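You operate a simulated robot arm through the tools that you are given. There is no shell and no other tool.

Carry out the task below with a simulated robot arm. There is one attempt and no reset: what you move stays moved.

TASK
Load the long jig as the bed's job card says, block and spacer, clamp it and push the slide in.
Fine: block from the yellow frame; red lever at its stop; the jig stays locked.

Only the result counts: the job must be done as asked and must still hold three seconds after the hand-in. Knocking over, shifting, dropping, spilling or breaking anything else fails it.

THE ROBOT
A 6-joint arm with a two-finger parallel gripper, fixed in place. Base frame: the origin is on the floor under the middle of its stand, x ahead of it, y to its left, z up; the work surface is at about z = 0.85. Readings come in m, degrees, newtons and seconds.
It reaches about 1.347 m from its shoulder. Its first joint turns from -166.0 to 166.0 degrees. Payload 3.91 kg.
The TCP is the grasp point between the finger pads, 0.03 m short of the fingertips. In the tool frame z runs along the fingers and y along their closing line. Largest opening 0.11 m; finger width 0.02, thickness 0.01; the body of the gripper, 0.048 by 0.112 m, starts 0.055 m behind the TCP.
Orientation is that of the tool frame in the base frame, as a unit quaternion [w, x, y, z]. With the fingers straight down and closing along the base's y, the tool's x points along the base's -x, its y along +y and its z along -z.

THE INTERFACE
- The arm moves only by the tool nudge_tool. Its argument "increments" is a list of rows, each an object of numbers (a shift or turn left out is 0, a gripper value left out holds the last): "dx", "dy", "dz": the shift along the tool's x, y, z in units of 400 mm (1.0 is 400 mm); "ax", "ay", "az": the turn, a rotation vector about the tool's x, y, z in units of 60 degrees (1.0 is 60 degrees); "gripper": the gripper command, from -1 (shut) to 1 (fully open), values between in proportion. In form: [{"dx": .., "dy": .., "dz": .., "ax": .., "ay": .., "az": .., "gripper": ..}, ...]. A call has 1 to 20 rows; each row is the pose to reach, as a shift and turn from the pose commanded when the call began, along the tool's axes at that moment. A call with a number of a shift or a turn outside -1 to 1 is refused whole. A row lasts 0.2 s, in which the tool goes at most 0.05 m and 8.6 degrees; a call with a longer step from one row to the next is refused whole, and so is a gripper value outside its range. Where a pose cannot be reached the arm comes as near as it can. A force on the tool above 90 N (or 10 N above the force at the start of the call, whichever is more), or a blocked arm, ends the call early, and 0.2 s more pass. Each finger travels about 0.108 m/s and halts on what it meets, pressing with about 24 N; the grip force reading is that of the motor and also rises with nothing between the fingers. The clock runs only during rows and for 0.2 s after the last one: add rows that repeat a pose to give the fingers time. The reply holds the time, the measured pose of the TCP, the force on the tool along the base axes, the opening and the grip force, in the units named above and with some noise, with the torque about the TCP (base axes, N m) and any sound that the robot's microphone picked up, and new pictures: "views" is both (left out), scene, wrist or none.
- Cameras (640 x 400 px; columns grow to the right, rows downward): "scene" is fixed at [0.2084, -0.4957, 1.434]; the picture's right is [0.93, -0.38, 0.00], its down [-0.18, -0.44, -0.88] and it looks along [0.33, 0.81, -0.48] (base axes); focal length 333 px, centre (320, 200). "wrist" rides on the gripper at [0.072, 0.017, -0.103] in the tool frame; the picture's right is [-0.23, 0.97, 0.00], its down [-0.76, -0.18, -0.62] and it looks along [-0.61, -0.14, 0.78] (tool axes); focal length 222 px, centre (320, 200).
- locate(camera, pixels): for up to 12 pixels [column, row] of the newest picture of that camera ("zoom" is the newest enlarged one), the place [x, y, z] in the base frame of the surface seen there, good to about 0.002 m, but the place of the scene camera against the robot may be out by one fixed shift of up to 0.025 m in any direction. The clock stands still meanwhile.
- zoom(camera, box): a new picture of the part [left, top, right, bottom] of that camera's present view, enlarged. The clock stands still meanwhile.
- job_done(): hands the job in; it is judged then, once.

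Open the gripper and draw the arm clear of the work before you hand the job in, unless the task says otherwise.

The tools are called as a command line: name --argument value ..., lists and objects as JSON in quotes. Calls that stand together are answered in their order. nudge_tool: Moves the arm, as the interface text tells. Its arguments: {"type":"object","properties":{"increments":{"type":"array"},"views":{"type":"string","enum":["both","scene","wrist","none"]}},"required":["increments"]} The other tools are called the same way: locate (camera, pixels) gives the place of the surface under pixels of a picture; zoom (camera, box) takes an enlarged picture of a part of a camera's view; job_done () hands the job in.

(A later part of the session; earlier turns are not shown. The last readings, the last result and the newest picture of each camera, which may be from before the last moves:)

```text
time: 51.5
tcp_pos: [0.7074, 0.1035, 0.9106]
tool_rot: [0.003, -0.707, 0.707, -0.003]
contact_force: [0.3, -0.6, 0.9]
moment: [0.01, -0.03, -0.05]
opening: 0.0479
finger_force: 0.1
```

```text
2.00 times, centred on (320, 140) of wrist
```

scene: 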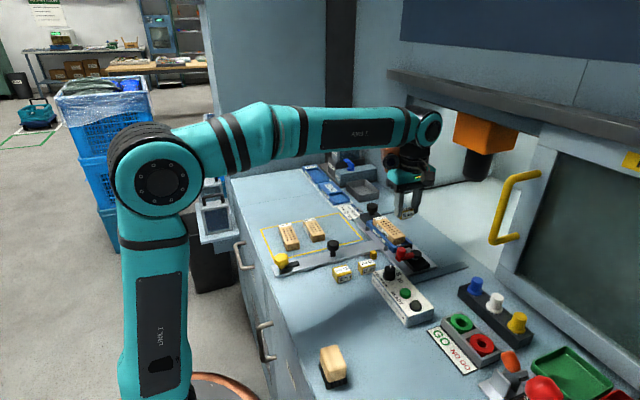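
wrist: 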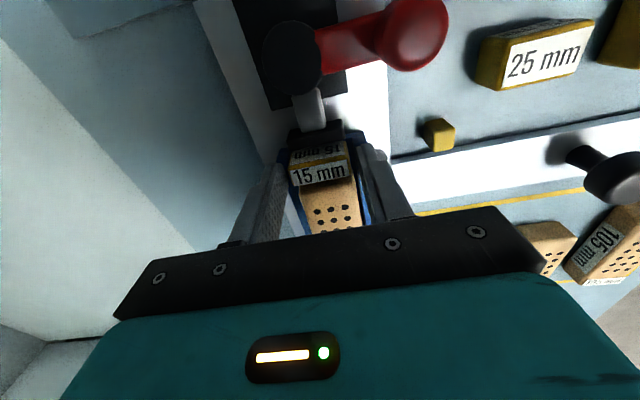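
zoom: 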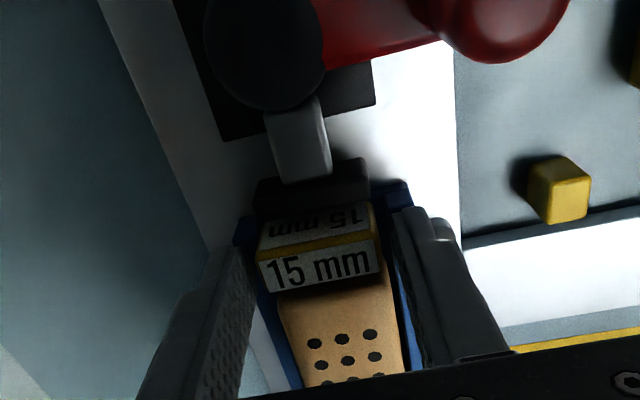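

The spacer settled upright in the pocket end. I lift clear and check its height and level.

nudge_tool --increments '[{"dz": -0.02}, {"dz": -0.07}, {"dz": -0.14}, {"dz": -0.2}, {"dz": -0.2}]' --views "both"

zoom --camera "scene" --box '[370, 205, 450, 270]'

zoom --camera "wrist" --box '[240, 0, 420, 220]'

```text
time: 52.7
tcp_pos: [0.7057, 0.1035, 0.9903]
tool_rot: [0.005, -0.707, 0.707, -0.003]
contact_force: [0.4, 0.0, -0.3]
moment: [0.0, 0.01, -0.01]
opening: 0.0478
finger_force: 0.1
```

scene: 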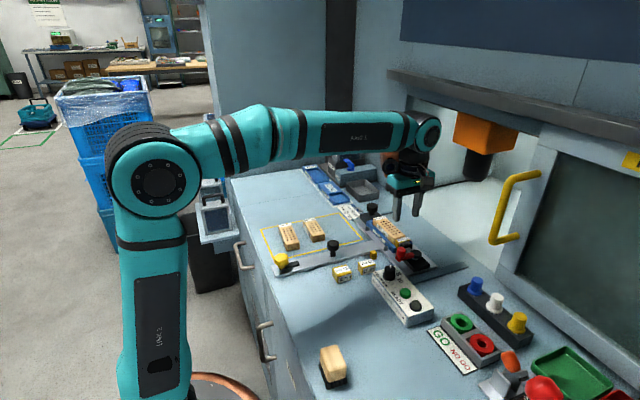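
wrist: 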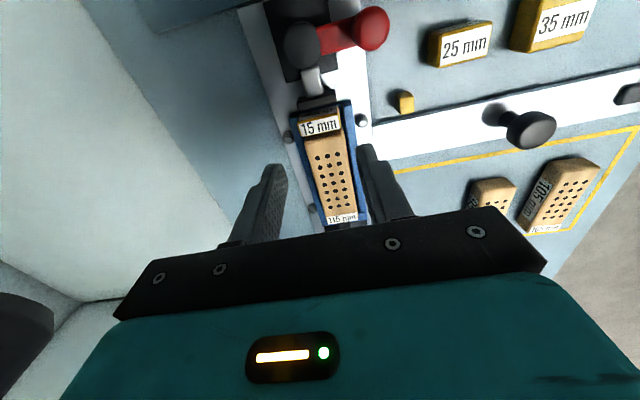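

```text
6.15 times, centred on (410, 238) of scene
```

zoom: 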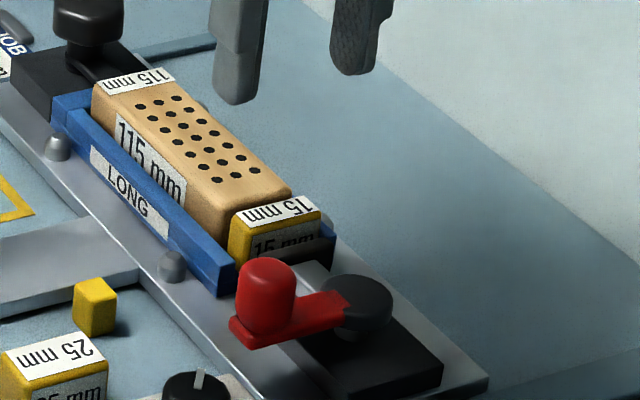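

```text
1.82 times, centred on (330, 110) of wrist
```

zoom: 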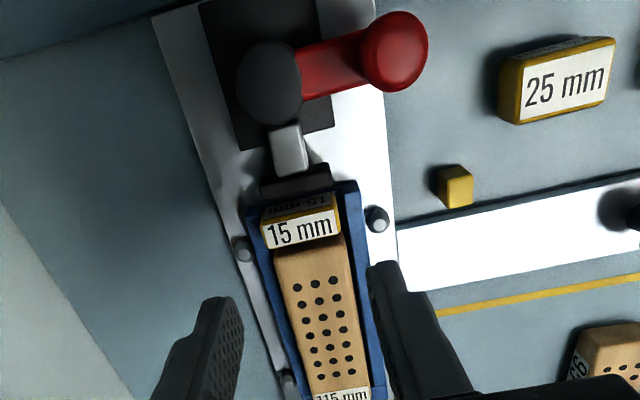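

locate --camera "zoom" --pixels '[[268, 240], [335, 222], [300, 232], [270, 228], [332, 210], [300, 207], [290, 260], [345, 250], [265, 70], [395, 50], [330, 75], [300, 180]]'

locate --camera "zoom" --pixels '[[290, 140], [240, 60], [302, 85], [370, 30], [425, 45], [395, 15], [320, 50], [325, 90], [275, 110], [245, 130], [330, 120], [385, 90]]'

```text
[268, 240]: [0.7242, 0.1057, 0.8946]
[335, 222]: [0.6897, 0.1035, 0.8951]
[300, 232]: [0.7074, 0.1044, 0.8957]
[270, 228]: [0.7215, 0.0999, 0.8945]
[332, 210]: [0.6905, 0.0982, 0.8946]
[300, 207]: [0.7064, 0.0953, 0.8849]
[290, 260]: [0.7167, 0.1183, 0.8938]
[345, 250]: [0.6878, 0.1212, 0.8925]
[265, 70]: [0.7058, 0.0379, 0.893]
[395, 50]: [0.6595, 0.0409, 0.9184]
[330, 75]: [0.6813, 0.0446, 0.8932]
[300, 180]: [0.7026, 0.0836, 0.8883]
```

```text
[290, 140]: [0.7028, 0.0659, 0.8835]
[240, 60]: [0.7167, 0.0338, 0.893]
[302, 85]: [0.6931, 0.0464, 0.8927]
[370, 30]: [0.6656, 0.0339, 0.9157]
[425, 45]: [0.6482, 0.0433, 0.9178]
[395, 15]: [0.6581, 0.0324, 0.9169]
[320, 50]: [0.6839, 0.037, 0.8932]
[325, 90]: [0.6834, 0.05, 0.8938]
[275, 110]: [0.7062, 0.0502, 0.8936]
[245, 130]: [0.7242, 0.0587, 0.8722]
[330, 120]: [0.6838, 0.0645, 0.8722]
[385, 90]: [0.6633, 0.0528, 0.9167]
```

The spacer is seated flat (top 0.895) at y≈0.0955–0.1105. Next the clamp: pivot ≈(0.705, 0.043), handle ≈(0.6585, 0.043), arm top z≈0.893, handle top ≈0.918. I close the fingers into a post, remove the small tilt and go to the +y side of the handle at height first.

nudge_tool --increments '[{"gripper": -1, "ax": -0.005}, {"gripper": -1, "ax": -0.01, "ay": 0.002}, {"dy": 0.05, "dx": 0.04, "ax": -0.01, "ay": 0.002}, {"dy": 0.1, "dx": 0.075, "ax": -0.01, "ay": 0.002}, {"dy": 0.118, "dx": 0.087, "ax": -0.01, "ay": 0.002}, {"dy": 0.118, "dx": 0.087, "ax": -0.01, "ay": 0.002}]' --views "both"

zoom --camera "wrist" --box '[180, 0, 400, 200]'

```text
time: 54.1
tcp_pos: [0.6586, 0.068, 0.9907]
tool_rot: [0.0, -0.707, 0.707, 0.0]
contact_force: [-0.8, -0.4, -0.8]
moment: [0.0, -0.01, 0.0]
opening: 0.0
finger_force: 23.8
```

scene: 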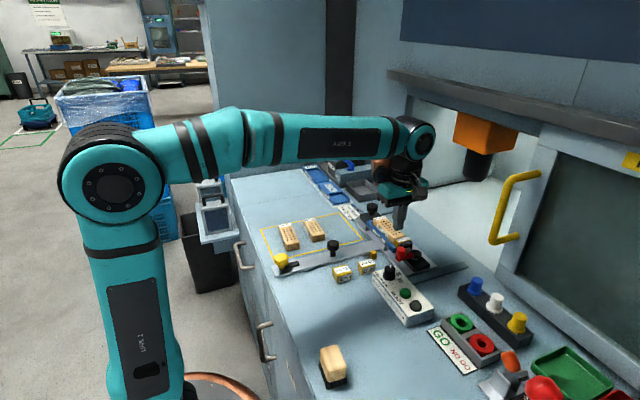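
wrist: 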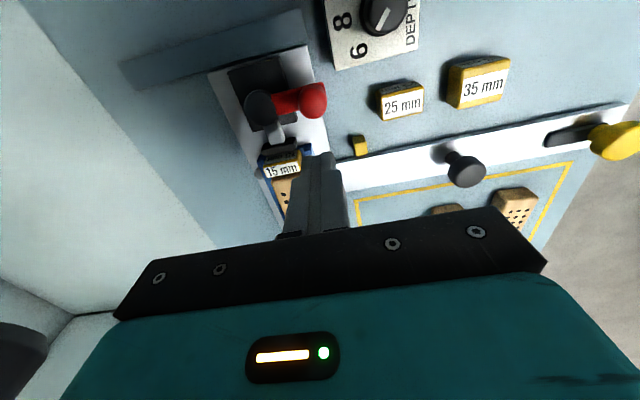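

```text
2.00 times, centred on (290, 100) of wrist
```

zoom: 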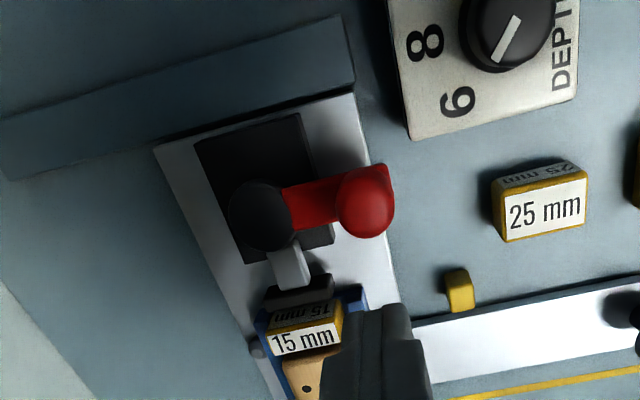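

The lever is clear on the wrist view (red handle at (300,98)). I lower the closed fingers beside the handle (tips ~0.898), no contact expected.

nudge_tool --increments '[{"dz": 0.05}, {"dz": 0.1}, {"dz": 0.14}, {"dz": 0.156}, {"dz": 0.156}]' --views "wrist"

zoom --camera "scene" --box '[370, 220, 450, 280]'

```text
time: 55.3
tcp_pos: [0.6581, 0.0673, 0.927]
tool_rot: [0.0, -0.706, 0.708, 0.0]
contact_force: [0.2, 0.0, 0.9]
moment: [0.01, -0.02, 0.0]
opening: 0.0
finger_force: 24.6
```

wrist: 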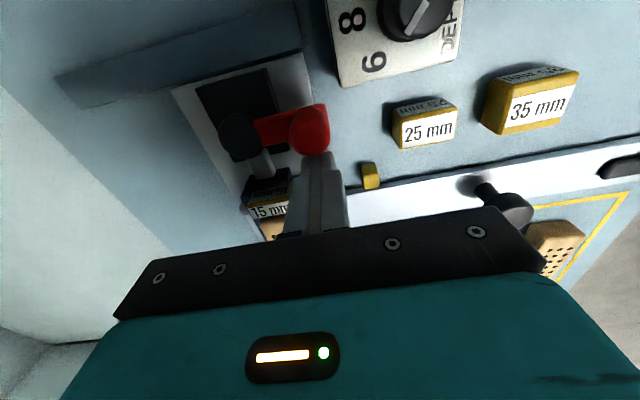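

```text
6.67 times, centred on (410, 250) of scene
```

zoom: 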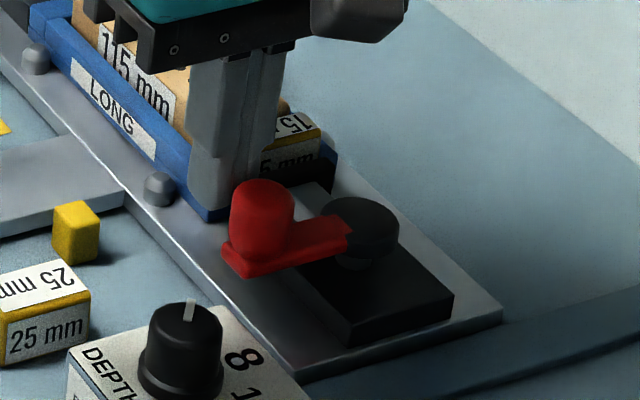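

The fingers stand on the +y side of the red handle. I push 7 mm toward −y in small steps to see whether the lever swings that way.

nudge_tool --increments '[{"dx": 0.004}, {"dx": 0.008}, {"dx": 0.0115}, {"dx": 0.0145}, {"dx": 0.0175}, {"dx": 0.0175}]' --views "wrist"

zoom --camera "scene" --box '[370, 220, 450, 280]'

zoom --camera "wrist" --box '[160, 50, 360, 240]'

```text
time: 56.7
tcp_pos: [0.6586, 0.0612, 0.9277]
tool_rot: [-0.001, 0.707, -0.707, 0.0]
contact_force: [-0.2, 0.9, 0.2]
moment: [0.02, 0.01, 0.01]
opening: 0.0001
finger_force: 24.1
```

wrist: 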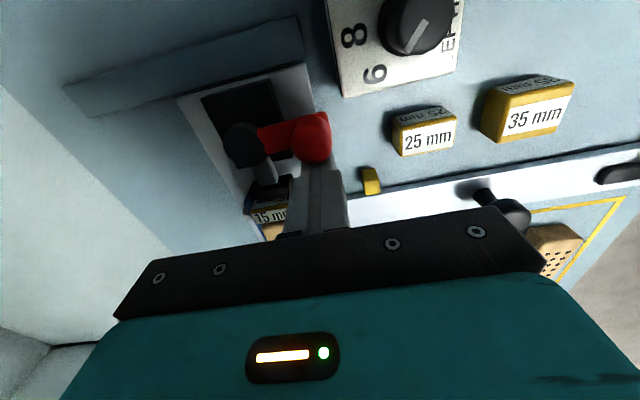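

```text
6.67 times, centred on (410, 250) of scene
```

zoom: 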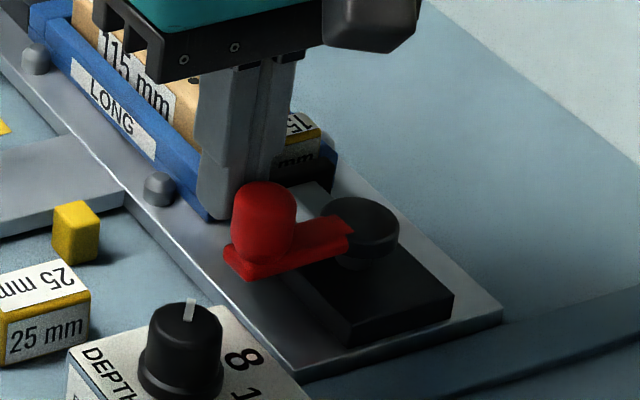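

```text
2.11 times, centred on (260, 145) of wrist
```

zoom: 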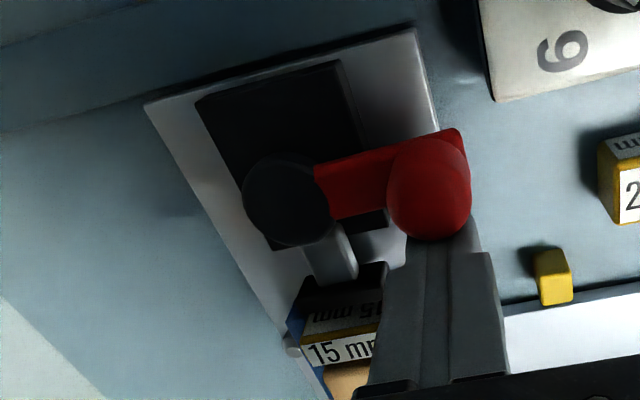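

The lever hardly resists and has barely begun to move. I push on ~10 mm more along −y.

nudge_tool --increments '[{"dx": 0.005}, {"dx": 0.01}, {"dx": 0.015}, {"dx": 0.02}, {"dx": 0.025}, {"dx": 0.025}]' --views "wrist"

zoom --camera "scene" --box '[370, 220, 450, 280]'

zoom --camera "wrist" --box '[160, 50, 360, 240]'

```text
time: 58.1
tcp_pos: [0.659, 0.0511, 0.9272]
tool_rot: [0.0, -0.706, 0.708, 0.0]
contact_force: [0.7, 0.4, -0.3]
moment: [0.01, -0.02, -0.01]
opening: 0.0
finger_force: 24.2
```

wrist: 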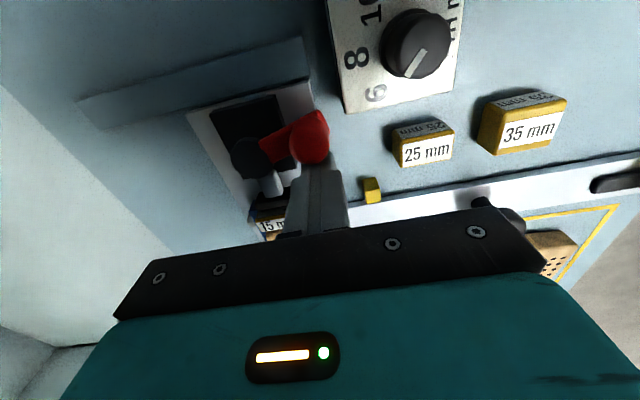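

```text
6.67 times, centred on (410, 250) of scene
```

zoom: 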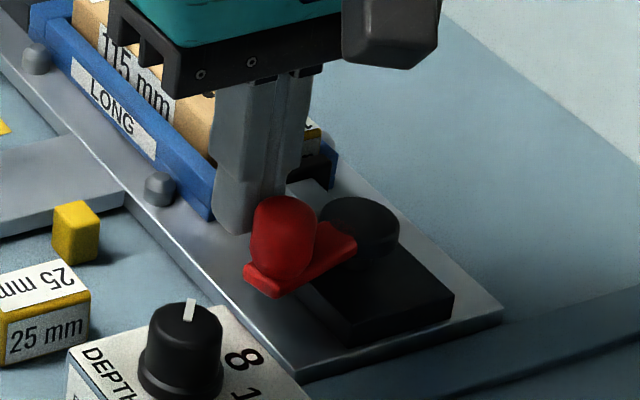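

```text
2.11 times, centred on (260, 145) of wrist
```

zoom: 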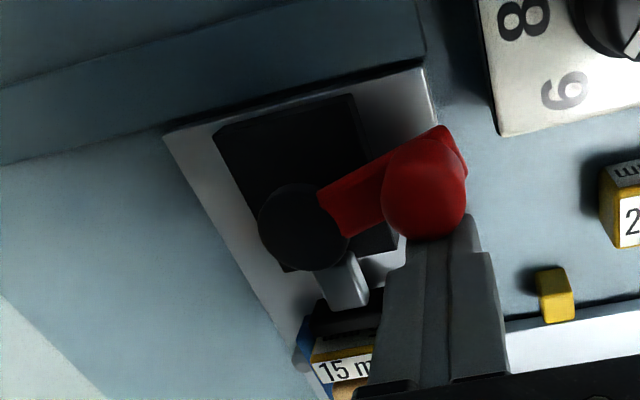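

The lever swings freely toward −y (about 17° so far). Before following the arc I check the depth box's corner and knob positions to keep clear of them.

locate --camera "zoom" --pixels '[[505, 125], [480, 20], [600, 20], [630, 100], [425, 190], [440, 130], [300, 225], [345, 235], [330, 260], [560, 290]]'

locate --camera "wrist" --pixels '[[410, 30], [400, 60], [345, 110], [335, 10], [360, 55], [460, 80]]'

```text
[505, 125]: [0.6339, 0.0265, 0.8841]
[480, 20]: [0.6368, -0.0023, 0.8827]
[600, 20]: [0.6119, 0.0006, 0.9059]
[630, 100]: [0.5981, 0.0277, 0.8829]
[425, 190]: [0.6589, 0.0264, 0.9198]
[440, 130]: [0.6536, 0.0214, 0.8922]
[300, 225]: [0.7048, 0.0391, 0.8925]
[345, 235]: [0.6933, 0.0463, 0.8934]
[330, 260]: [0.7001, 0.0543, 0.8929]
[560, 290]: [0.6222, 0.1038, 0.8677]
```

```text
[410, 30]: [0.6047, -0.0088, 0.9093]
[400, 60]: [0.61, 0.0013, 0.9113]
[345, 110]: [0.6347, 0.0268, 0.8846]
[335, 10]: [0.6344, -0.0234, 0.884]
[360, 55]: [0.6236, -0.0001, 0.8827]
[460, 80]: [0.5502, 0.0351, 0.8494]
```

The depth box top (0.884) and knob (x<0.62) stay clear of the path. I follow the arc with the pushing fingers to about 45° of lever turn.

nudge_tool --increments '[{"dy": 0.005, "dx": 0.01275}, {"dy": 0.00875, "dx": 0.02275}, {"dy": 0.0105, "dx": 0.0325}, {"dy": 0.01, "dx": 0.044}, {"dy": 0.0075, "dx": 0.05525}, {"dy": 0.00375, "dx": 0.06525}, {"dy": 0.00375, "dx": 0.06525}]' --views "wrist"

zoom --camera "scene" --box '[370, 220, 450, 280]'

zoom --camera "wrist" --box '[160, 50, 360, 240]'

```text
time: 59.7
tcp_pos: [0.6579, 0.0256, 0.928]
tool_rot: [0.0, -0.707, 0.708, 0.0]
contact_force: [0.2, 0.3, -0.5]
moment: [-0.02, -0.03, 0.03]
opening: 0.0
finger_force: 24.4
```

wrist: 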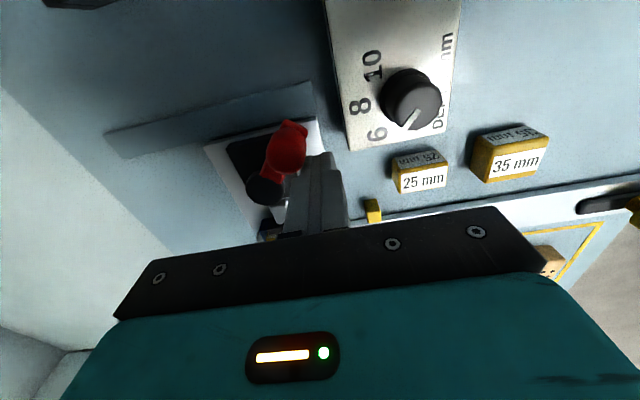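

```text
6.67 times, centred on (410, 250) of scene
```

zoom: 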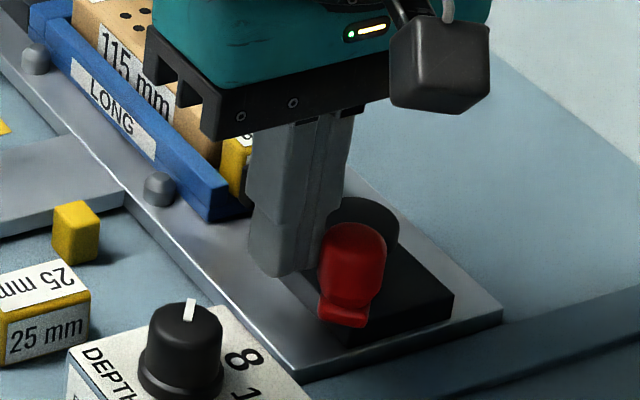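

```text
2.11 times, centred on (260, 145) of wrist
```

zoom: 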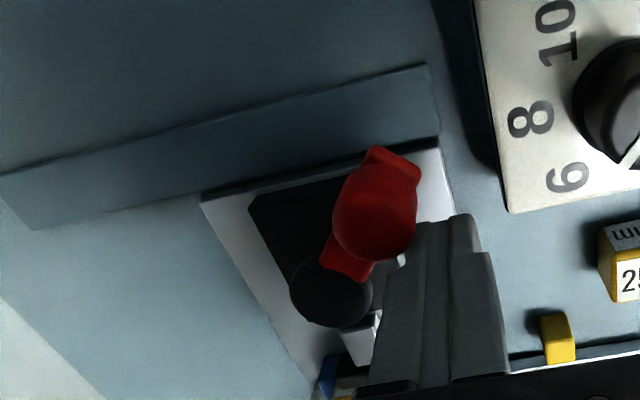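

The lever moved ahead easily (~60°). I locate handle, pad and spacer to measure the angle and the clamp's progress.

locate --camera "zoom" --pixels '[[375, 200], [395, 215], [345, 200], [375, 245], [330, 290], [345, 255], [360, 335], [385, 155], [350, 360], [330, 375]]'

locate --camera "scene" --pixels '[[423, 257], [426, 253], [399, 245], [404, 250], [414, 247], [420, 268]]'

```text
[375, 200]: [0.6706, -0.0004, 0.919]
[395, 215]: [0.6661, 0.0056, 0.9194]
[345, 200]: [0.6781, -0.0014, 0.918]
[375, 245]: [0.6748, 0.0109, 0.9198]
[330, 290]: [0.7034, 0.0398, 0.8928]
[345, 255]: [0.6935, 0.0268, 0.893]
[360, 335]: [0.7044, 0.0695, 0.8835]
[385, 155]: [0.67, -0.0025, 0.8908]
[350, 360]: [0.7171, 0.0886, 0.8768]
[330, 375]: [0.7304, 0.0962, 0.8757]
```

```text
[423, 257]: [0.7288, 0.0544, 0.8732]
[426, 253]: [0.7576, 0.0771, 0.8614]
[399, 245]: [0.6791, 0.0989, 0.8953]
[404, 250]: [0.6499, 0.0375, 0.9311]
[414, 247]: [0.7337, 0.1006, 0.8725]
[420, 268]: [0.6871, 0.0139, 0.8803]
```

The handle is at ≈(0.672, 0.004), i.e. ~50° of turn, still in contact with the fingers. I continue along the arc toward 75° and check the forces.

nudge_tool --increments '[{"dy": -0.005, "dx": 0.0105}, {"dy": -0.01, "dx": 0.0205}, {"dy": -0.015, "dx": 0.02925}, {"dy": -0.0225, "dx": 0.03925}, {"dy": -0.03, "dx": 0.048}, {"dy": -0.0375, "dx": 0.0555}, {"dy": -0.0375, "dx": 0.0555}]' --views "wrist"

zoom --camera "scene" --box '[370, 220, 450, 280]'

zoom --camera "wrist" --box '[160, 50, 360, 240]'

```text
time: 61.3
tcp_pos: [0.672, 0.0026, 0.9282]
tool_rot: [0.001, -0.706, 0.708, -0.001]
contact_force: [0.4, -0.5, -0.3]
moment: [0.01, 0.0, -0.05]
opening: 0.0003
finger_force: 23.4
```

wrist: 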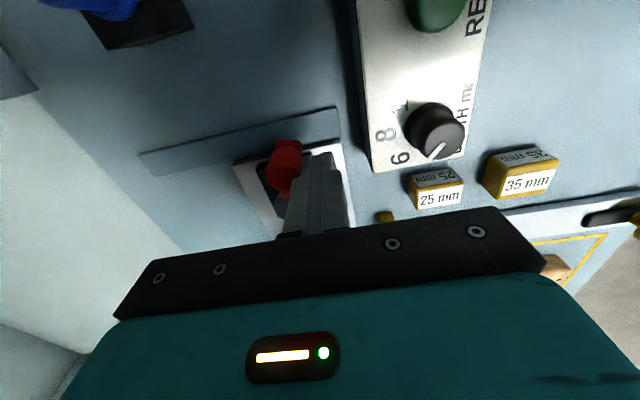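

```text
6.67 times, centred on (410, 250) of scene
```

zoom: 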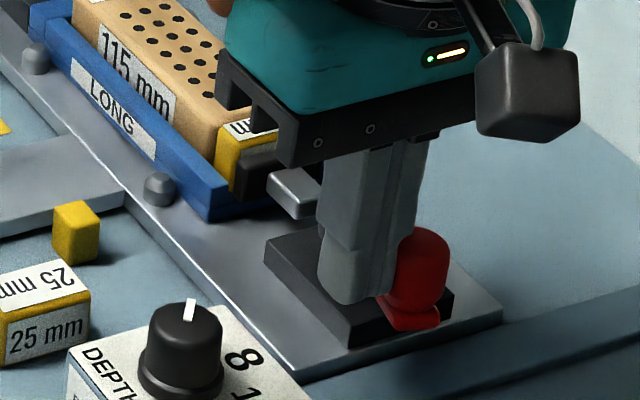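

```text
2.11 times, centred on (260, 145) of wrist
```

zoom: 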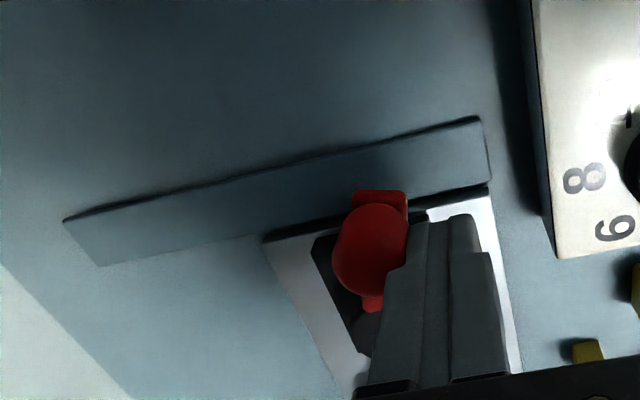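

The pad now touches the spacer in the scene zoom and the lever is at ~78°. I continue in small steps toward 90°, watching for resistance and any slide motion.

nudge_tool --increments '[{"dy": -0.004, "dx": 0.003}, {"dy": -0.00875, "dx": 0.00625}, {"dy": -0.013, "dx": 0.0095}, {"dy": -0.0175, "dx": 0.0125}, {"dy": -0.022, "dx": 0.015}, {"dy": -0.02625, "dx": 0.0175}, {"dy": -0.02625, "dx": 0.0175}]' --views "wrist"

zoom --camera "scene" --box '[370, 220, 450, 280]'

zoom --camera "wrist" --box '[180, 70, 380, 240]'

```text
time: 62.9
tcp_pos: [0.6824, -0.0038, 0.9271]
tool_rot: [0.001, -0.706, 0.708, 0.0]
contact_force: [-1.4, 2.8, 0.6]
moment: [0.06, 0.1, 0.02]
opening: 0.0001
finger_force: 23.9
```

wrist: 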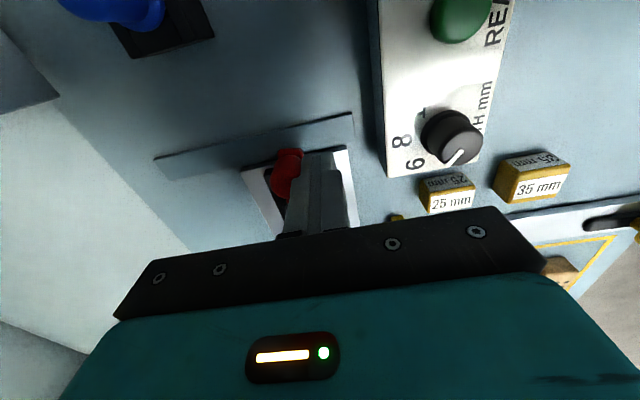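

```text
6.67 times, centred on (410, 250) of scene
```

zoom: 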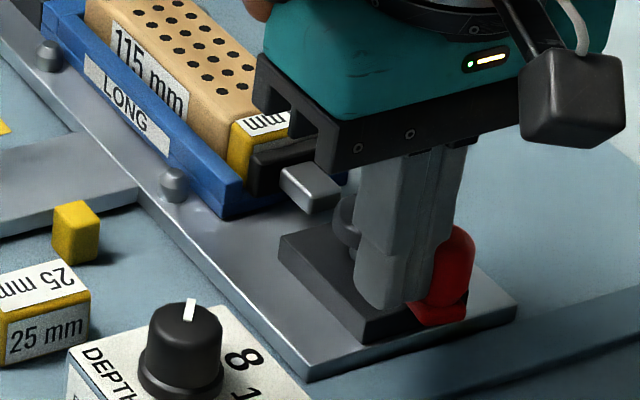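

```text
2.35 times, centred on (280, 155) of wrist
```

zoom: 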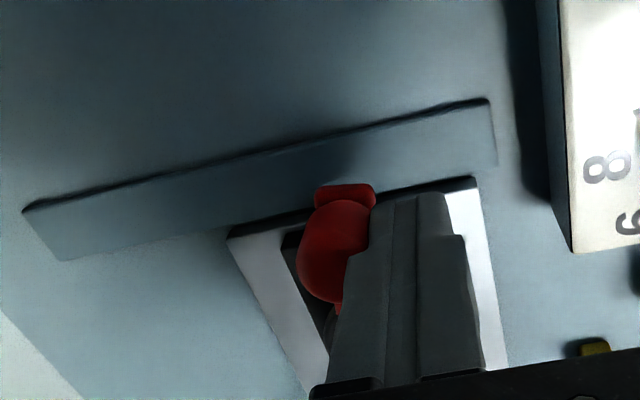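

The slide itself crept in +x (pin moved from (159,188) to (174,183) in the zoom), so the lever now resists more than the slide. I stop pushing and inspect the pad, spacer and block closely.

zoom --camera "scene" --box '[380, 220, 428, 255]'

locate --camera "zoom" --pixels '[[225, 180], [300, 170], [340, 160], [200, 170], [260, 130], [270, 240], [350, 240], [430, 260], [180, 145], [330, 290]]'

```text
11.43 times, centred on (404, 238) of scene
```

zoom: 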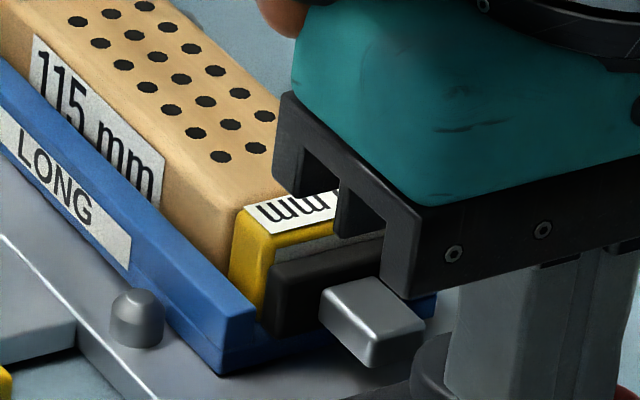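

```text
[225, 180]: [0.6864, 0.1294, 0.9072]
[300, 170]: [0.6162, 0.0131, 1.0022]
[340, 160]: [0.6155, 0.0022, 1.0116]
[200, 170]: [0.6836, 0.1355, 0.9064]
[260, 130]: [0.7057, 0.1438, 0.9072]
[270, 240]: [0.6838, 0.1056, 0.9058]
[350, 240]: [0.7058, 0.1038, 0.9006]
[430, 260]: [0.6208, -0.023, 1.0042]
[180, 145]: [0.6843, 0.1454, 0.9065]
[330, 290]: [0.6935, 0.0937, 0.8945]
```

The spacer is now pressed against the block by the pad. I back off 5 mm from the handle and rise to view the lever's present angle.

nudge_tool --increments '[{"dy": 0.006}, {"dy": 0.0125}, {"dy": 0.0125, "dz": -0.05}, {"dy": 0.0125, "dz": -0.12}, {"dy": 0.0125, "dz": -0.2}, {"dy": 0.0125, "dz": -0.2}]' --views "both"

zoom --camera "scene" --box '[380, 220, 460, 280]'

zoom --camera "wrist" --box '[180, 70, 380, 240]'

```text
time: 64.3
tcp_pos: [0.6771, -0.004, 1.0075]
tool_rot: [0.0, -0.706, 0.708, 0.0]
contact_force: [0.9, 0.2, -0.3]
moment: [-0.01, -0.03, -0.02]
opening: 0.0
finger_force: 24.2
```

scene: 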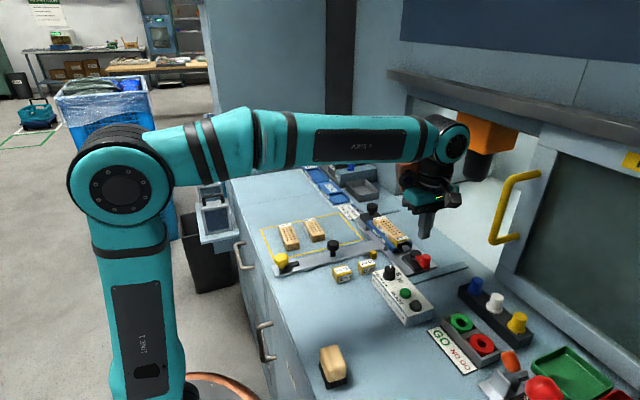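
wrist: 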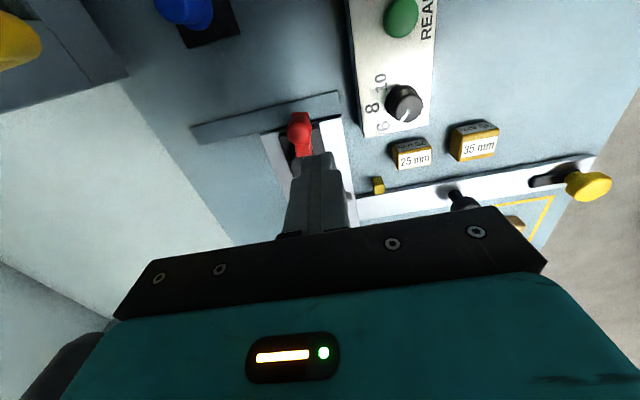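

```text
6.67 times, centred on (420, 250) of scene
```

zoom: 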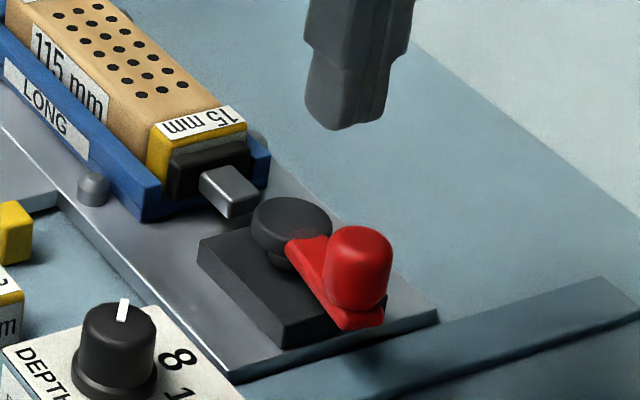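

```text
2.35 times, centred on (280, 155) of wrist
```

zoom: 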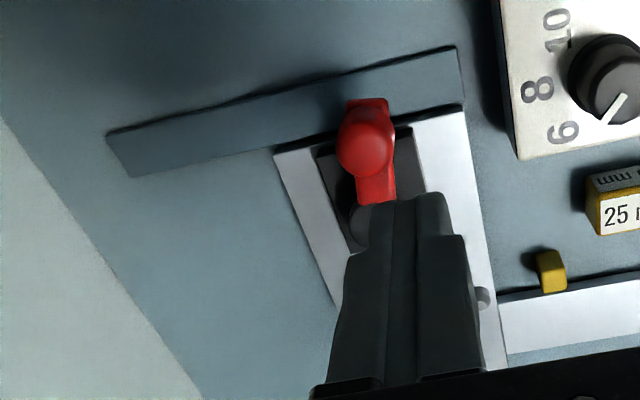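

zoom --camera "scene" --box '[405, 240, 445, 275]'

locate --camera "zoom" --pixels '[[155, 80], [230, 100], [80, 95], [185, 90], [270, 110], [330, 110], [230, 155], [260, 240], [215, 200], [130, 300], [300, 100], [340, 180]]'

locate --camera "wrist" --pixels '[[300, 134], [291, 130], [306, 140], [301, 114], [306, 150], [293, 160], [345, 118], [265, 135], [378, 185]]'

```text
11.43 times, centred on (425, 258) of scene
```

zoom: 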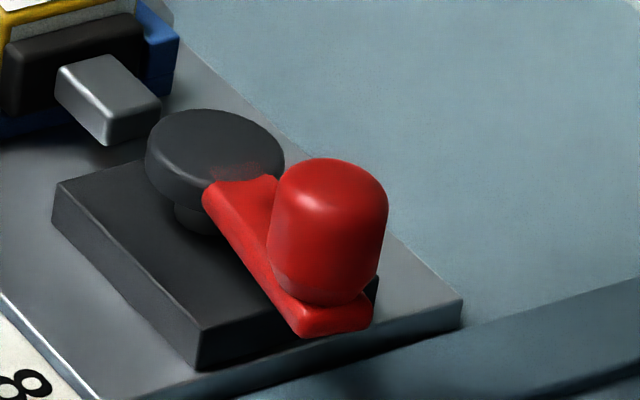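

```text
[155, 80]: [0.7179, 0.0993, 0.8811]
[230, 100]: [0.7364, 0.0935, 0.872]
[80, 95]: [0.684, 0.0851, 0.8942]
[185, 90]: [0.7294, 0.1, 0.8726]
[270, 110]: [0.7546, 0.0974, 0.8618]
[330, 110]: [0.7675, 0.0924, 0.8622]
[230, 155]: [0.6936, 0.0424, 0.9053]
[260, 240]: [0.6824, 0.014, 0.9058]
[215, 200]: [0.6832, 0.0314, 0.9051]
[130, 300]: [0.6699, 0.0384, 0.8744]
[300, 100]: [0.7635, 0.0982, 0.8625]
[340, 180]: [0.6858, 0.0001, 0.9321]
```

```text
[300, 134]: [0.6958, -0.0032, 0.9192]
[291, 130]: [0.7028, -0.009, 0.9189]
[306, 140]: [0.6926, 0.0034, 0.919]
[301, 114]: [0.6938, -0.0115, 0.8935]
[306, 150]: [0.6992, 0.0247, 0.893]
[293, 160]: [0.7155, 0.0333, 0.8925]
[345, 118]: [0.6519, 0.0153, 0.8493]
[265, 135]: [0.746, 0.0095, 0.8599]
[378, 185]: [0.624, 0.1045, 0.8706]
```

The lever stayed at about 81° and the slide sprang back to its out position when I let go, so pushing the handle in +x alone just moves the slide. I move the hand aside (−x) to measure the lever, disc and base accurately.

nudge_tool --increments '[{"dy": 0.08, "dz": -0.02}, {"dy": 0.16, "dz": -0.03}, {"dy": 0.2, "dz": -0.03}, {"dy": 0.2, "dz": -0.03}]' --views "wrist"

zoom --camera "wrist" --box '[120, 80, 300, 230]'

```text
time: 65.3
tcp_pos: [0.597, -0.003, 1.0191]
tool_rot: [0.001, -0.707, 0.707, 0.0]
contact_force: [-0.1, 1.6, 0.9]
moment: [-0.03, 0.03, -0.01]
opening: 0.0
finger_force: 24.0
```

wrist: 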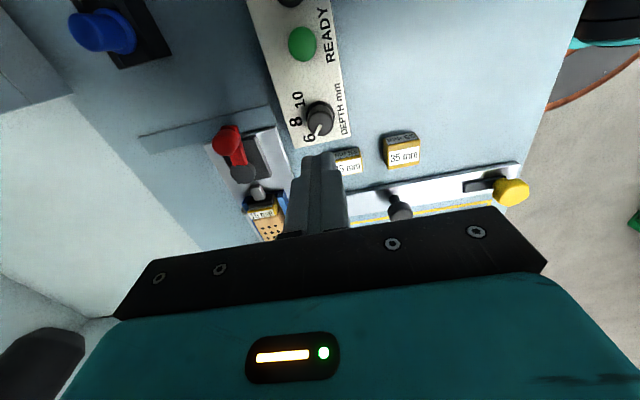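

```text
2.67 times, centred on (210, 155) of wrist
```

zoom: 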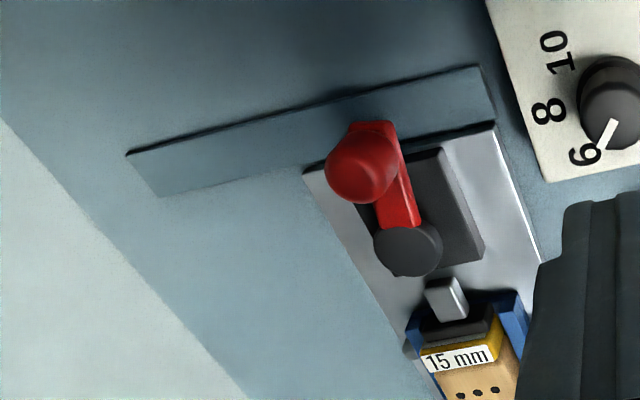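

zoom --camera "wrist" --box '[200, 115, 290, 225]'

locate --camera "wrist" --pixels '[[226, 138], [218, 138], [236, 140], [242, 172], [232, 170], [252, 172], [243, 160], [258, 140], [268, 170], [278, 165], [262, 193], [236, 118]]'

```text
3.64 times, centred on (245, 170) of wrist
```

zoom: 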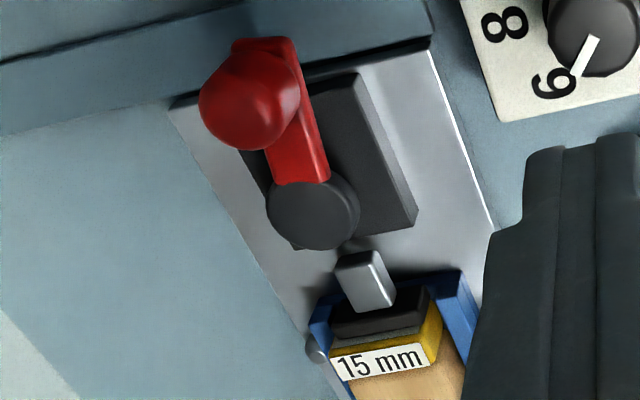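

```text
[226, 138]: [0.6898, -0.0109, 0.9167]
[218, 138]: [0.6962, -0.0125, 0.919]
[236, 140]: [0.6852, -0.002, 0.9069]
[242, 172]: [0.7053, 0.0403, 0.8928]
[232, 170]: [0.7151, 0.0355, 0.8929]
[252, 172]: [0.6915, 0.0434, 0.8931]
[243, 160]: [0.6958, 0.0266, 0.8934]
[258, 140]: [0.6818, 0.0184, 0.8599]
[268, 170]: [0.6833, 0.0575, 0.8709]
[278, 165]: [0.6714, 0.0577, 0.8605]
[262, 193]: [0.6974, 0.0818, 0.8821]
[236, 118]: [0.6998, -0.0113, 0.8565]
```

locate --camera "zoom" --pixels '[[313, 212], [270, 205], [358, 210], [313, 180], [315, 247], [300, 180], [328, 180], [265, 45], [290, 42], [245, 100], [205, 105], [262, 148]]'

locate --camera "zoom" --pixels '[[415, 220], [360, 80], [330, 85], [250, 165], [380, 300], [430, 290], [400, 325], [370, 350], [400, 340], [375, 365], [440, 60], [180, 110]]'

```text
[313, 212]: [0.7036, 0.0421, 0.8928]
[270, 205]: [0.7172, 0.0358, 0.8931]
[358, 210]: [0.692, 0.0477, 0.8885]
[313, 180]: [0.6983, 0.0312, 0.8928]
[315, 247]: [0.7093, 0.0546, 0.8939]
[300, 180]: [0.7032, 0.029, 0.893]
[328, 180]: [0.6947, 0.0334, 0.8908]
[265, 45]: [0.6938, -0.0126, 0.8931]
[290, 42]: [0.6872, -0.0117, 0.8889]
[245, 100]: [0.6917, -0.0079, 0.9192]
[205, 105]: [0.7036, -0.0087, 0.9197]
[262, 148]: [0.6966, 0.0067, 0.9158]
```

```text
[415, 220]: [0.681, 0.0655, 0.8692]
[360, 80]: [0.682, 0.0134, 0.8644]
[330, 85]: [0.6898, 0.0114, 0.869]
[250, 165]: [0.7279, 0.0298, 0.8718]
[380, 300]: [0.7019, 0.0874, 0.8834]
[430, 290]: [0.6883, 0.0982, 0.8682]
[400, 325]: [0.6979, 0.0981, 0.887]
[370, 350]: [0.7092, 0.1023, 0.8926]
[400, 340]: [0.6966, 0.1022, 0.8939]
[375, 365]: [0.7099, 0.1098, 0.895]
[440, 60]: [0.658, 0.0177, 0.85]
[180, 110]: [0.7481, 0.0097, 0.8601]
```

Disc centre ≈(0.7045, 0.0425), handle ≈(0.694, −0.0045) (≈77°), spacer and block are tight together. I will turn the lever with a pure couple: one finger on the handle's −x side and the other on the disc's +x side, closing line at 45°. I open, rotate the tool −45° and move above the lever.

nudge_tool --increments '[{"dx": -0.0095, "dy": -0.043, "az": -0.125, "gripper": 0.64}, {"dx": -0.019, "dy": -0.086, "az": -0.25}, {"dx": -0.0285, "dy": -0.129, "az": -0.375}, {"dx": -0.038, "dy": -0.172, "az": -0.5}, {"dx": -0.0475, "dy": -0.215, "az": -0.625, "dz": 0.02}, {"dx": -0.057, "dy": -0.2575, "az": -0.75, "dz": 0.04}, {"dx": -0.057, "dy": -0.2575, "az": -0.75, "dz": 0.04}]' --views "both"

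zoom --camera "wrist" --box '[180, 60, 420, 240]'

```text
time: 66.9
tcp_pos: [0.701, 0.0202, 1.0029]
tool_rot: [0.001, 0.924, -0.382, 0.0]
contact_force: [0.9, -0.2, -0.6]
moment: [-0.01, -0.01, 0.04]
opening: 0.0902
finger_force: 0.1
```

scene: 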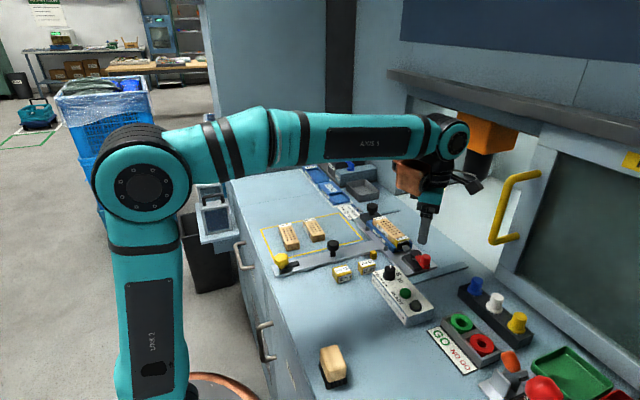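
wrist: 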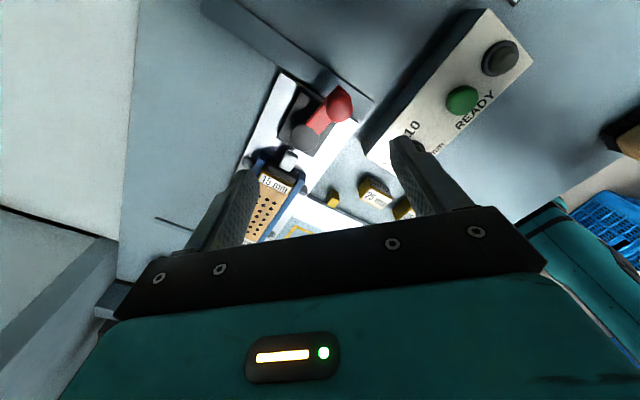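

```text
2.22 times, centred on (300, 150) of wrist
```

zoom: 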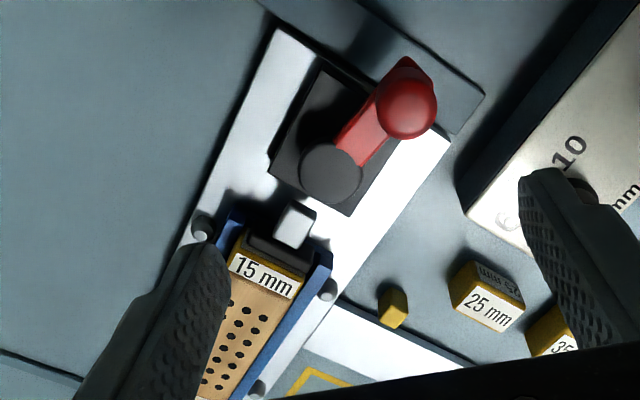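

Now the lever is well visible: disc (330,173), handle (407,105) in the zoom. I locate both precisely.

locate --camera "zoom" --pixels '[[330, 172], [302, 178], [360, 175], [328, 145], [330, 203], [407, 105], [378, 105], [435, 105], [405, 80], [408, 135], [408, 60], [362, 140]]'

```text
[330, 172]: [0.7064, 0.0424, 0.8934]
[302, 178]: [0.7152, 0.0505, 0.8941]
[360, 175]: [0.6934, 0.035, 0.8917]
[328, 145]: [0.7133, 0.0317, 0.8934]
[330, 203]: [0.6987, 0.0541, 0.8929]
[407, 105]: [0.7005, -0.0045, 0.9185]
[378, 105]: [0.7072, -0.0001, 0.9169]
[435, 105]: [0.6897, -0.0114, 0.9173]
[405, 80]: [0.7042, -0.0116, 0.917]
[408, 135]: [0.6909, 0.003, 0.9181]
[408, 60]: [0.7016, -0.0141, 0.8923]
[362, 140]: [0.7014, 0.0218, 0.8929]
```

P≈(0.705, 0.043), H≈(0.698, −0.005). I trim the yaw by −5°, set the opening to ~0.085 and descend so the fingertips reach z≈0.886 beside handle and disc.

nudge_tool --increments '[{"dx": 0.003, "dy": -0.003, "az": -0.083, "gripper": 0.545}, {"dx": 0.003, "dy": -0.003, "az": -0.083, "dz": 0.06}, {"dx": 0.003, "dy": -0.003, "az": -0.083, "dz": 0.12}, {"dx": 0.003, "dy": -0.003, "az": -0.083, "dz": 0.17}, {"dx": 0.003, "dy": -0.003, "az": -0.083, "dz": 0.2}, {"dx": 0.003, "dy": -0.003, "az": -0.083, "dz": 0.2185}, {"dx": 0.003, "dy": -0.003, "az": -0.083, "dz": 0.2185}]' --views "both"

zoom --camera "wrist" --box '[180, 60, 420, 240]'

zoom --camera "scene" --box '[390, 220, 454, 280]'

```text
time: 68.5
tcp_pos: [0.7025, 0.0189, 0.9168]
tool_rot: [0.0, 0.939, -0.343, 0.0]
contact_force: [-0.8, 0.1, -0.1]
moment: [-0.01, 0.0, 0.0]
opening: 0.0849
finger_force: 0.2
```

scene: 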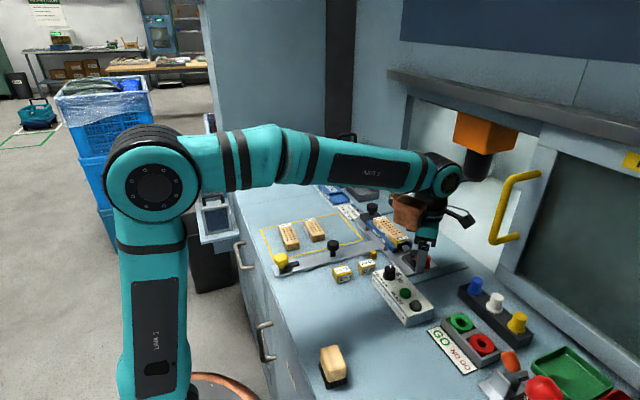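
wrist: 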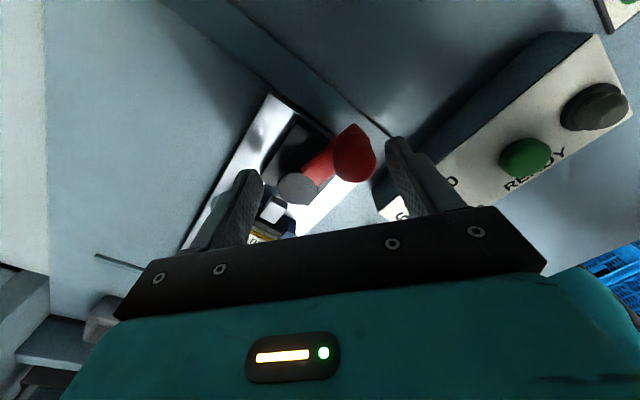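

```text
2.22 times, centred on (300, 150) of wrist
```

zoom: 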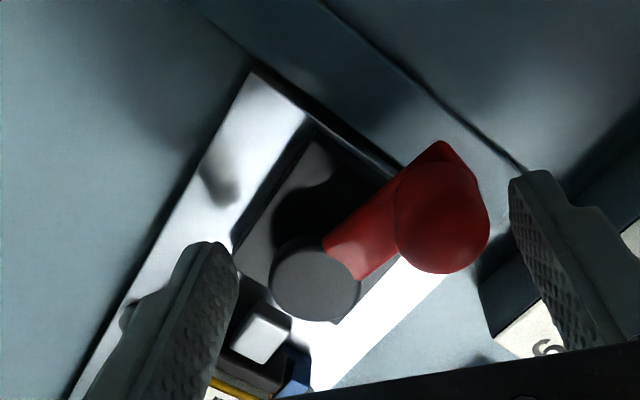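

```text
6.67 times, centred on (422, 250) of scene
```

zoom: 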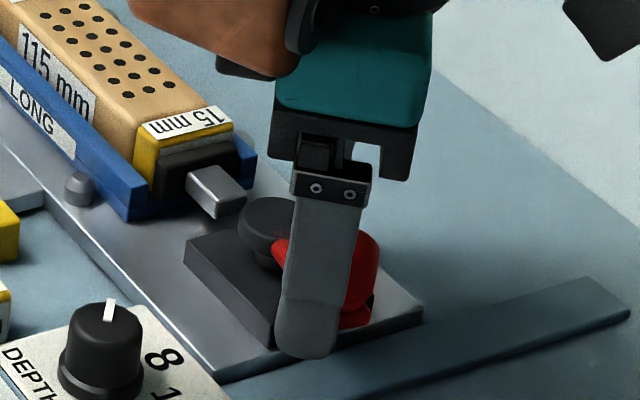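

The fingers straddle handle and disc diagonally. I close gradually so they squeeze and turn the lever without net force on the slide.

nudge_tool --increments '[{"gripper": 0.35}, {"gripper": 0.25}, {"gripper": 0.2}, {"gripper": 0.15}, {"gripper": 0.1}, {"gripper": 0.1}, {"gripper": 0.1}]' --views "both"

zoom --camera "wrist" --box '[180, 60, 420, 240]'

zoom --camera "scene" --box '[390, 220, 454, 280]'

```text
time: 70.1
tcp_pos: [0.7024, 0.0186, 0.9171]
tool_rot: [0.0, 0.939, -0.343, 0.0]
contact_force: [-2.5, -14.1, -1.8]
moment: [-0.23, -0.11, -0.49]
opening: 0.0683
finger_force: 44.3
```

scene: 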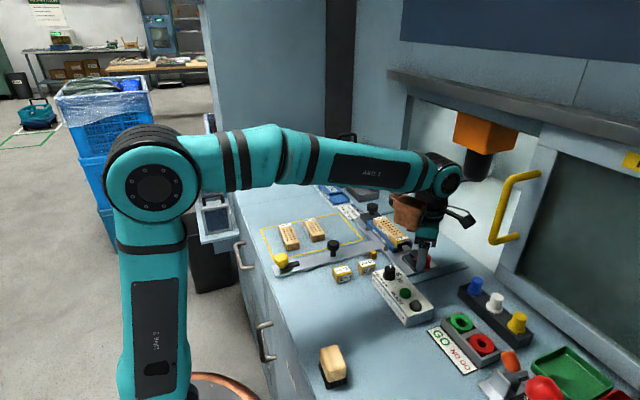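
wrist: 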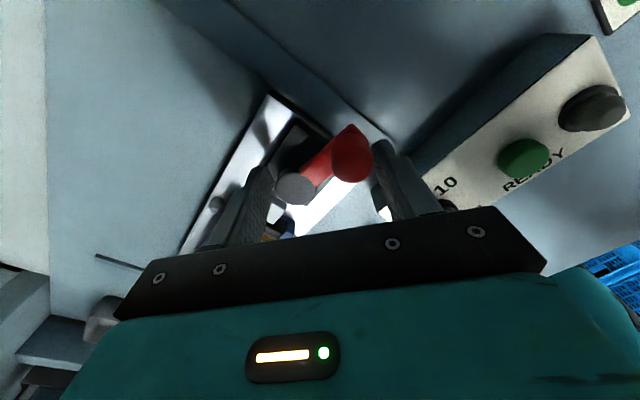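

```text
2.22 times, centred on (300, 150) of wrist
```

zoom: 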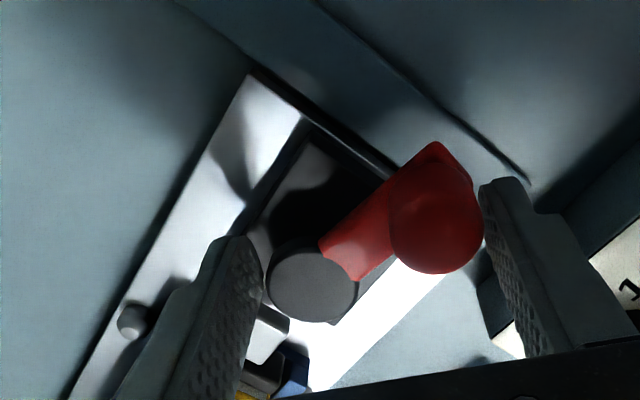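

```text
6.67 times, centred on (422, 250) of scene
```

zoom: 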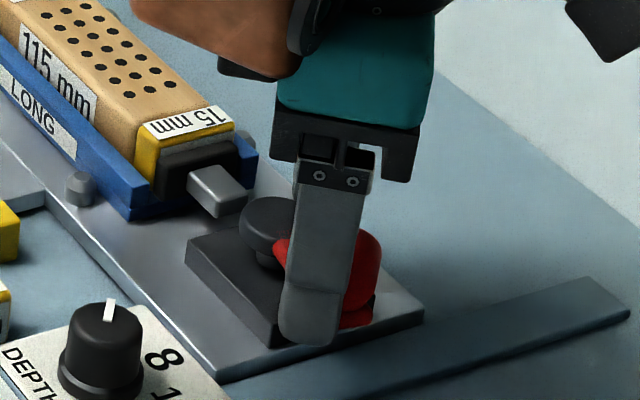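

The fingers now press on handle and disc (opening 0.0683, moment 0.49 N·m) but the lever has barely moved from ≈81°; perhaps it is close to its stop. I measure the lever's angle under this torque.

zoom --camera "wrist" --box '[260, 100, 400, 220]'

locate --camera "zoom" --pixels '[[160, 255], [100, 240], [180, 275], [130, 215], [165, 300], [350, 170], [270, 170], [400, 170], [340, 115], [360, 245], [335, 85], [215, 200]]'

```text
3.33 times, centred on (330, 160) of wrist
```

zoom: 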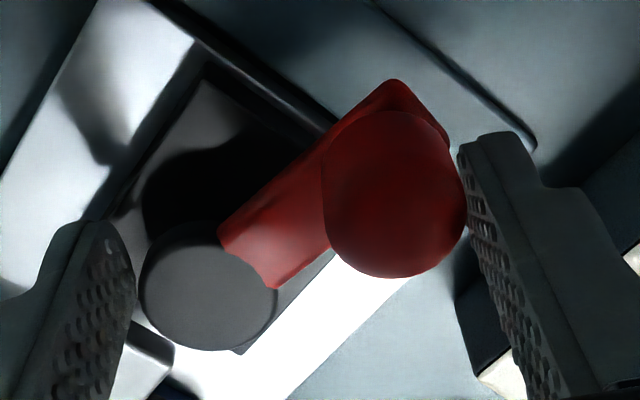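

```text
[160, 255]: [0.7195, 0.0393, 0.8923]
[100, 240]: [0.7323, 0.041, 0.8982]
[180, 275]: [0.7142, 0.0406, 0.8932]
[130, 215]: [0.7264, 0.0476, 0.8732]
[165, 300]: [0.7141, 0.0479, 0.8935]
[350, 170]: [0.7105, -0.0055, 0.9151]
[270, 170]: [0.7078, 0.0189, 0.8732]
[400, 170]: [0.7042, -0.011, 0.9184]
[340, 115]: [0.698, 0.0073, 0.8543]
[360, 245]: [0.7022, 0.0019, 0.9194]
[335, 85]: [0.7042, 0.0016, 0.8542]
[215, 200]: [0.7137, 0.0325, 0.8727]
```

locate --camera "zoom" --pixels '[[208, 288], [145, 290], [272, 300], [205, 228], [208, 345], [395, 195], [330, 195], [460, 190], [395, 116], [395, 272], [395, 90], [440, 140]]'

```text
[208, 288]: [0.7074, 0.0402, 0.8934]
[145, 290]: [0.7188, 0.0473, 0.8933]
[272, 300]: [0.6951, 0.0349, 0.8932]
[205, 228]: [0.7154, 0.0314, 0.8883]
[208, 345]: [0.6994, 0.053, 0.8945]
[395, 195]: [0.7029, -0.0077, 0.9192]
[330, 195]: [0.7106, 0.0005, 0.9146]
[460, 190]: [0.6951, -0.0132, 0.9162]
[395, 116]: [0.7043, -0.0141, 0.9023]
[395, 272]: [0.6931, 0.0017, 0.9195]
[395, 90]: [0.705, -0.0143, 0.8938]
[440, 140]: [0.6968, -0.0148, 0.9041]
```

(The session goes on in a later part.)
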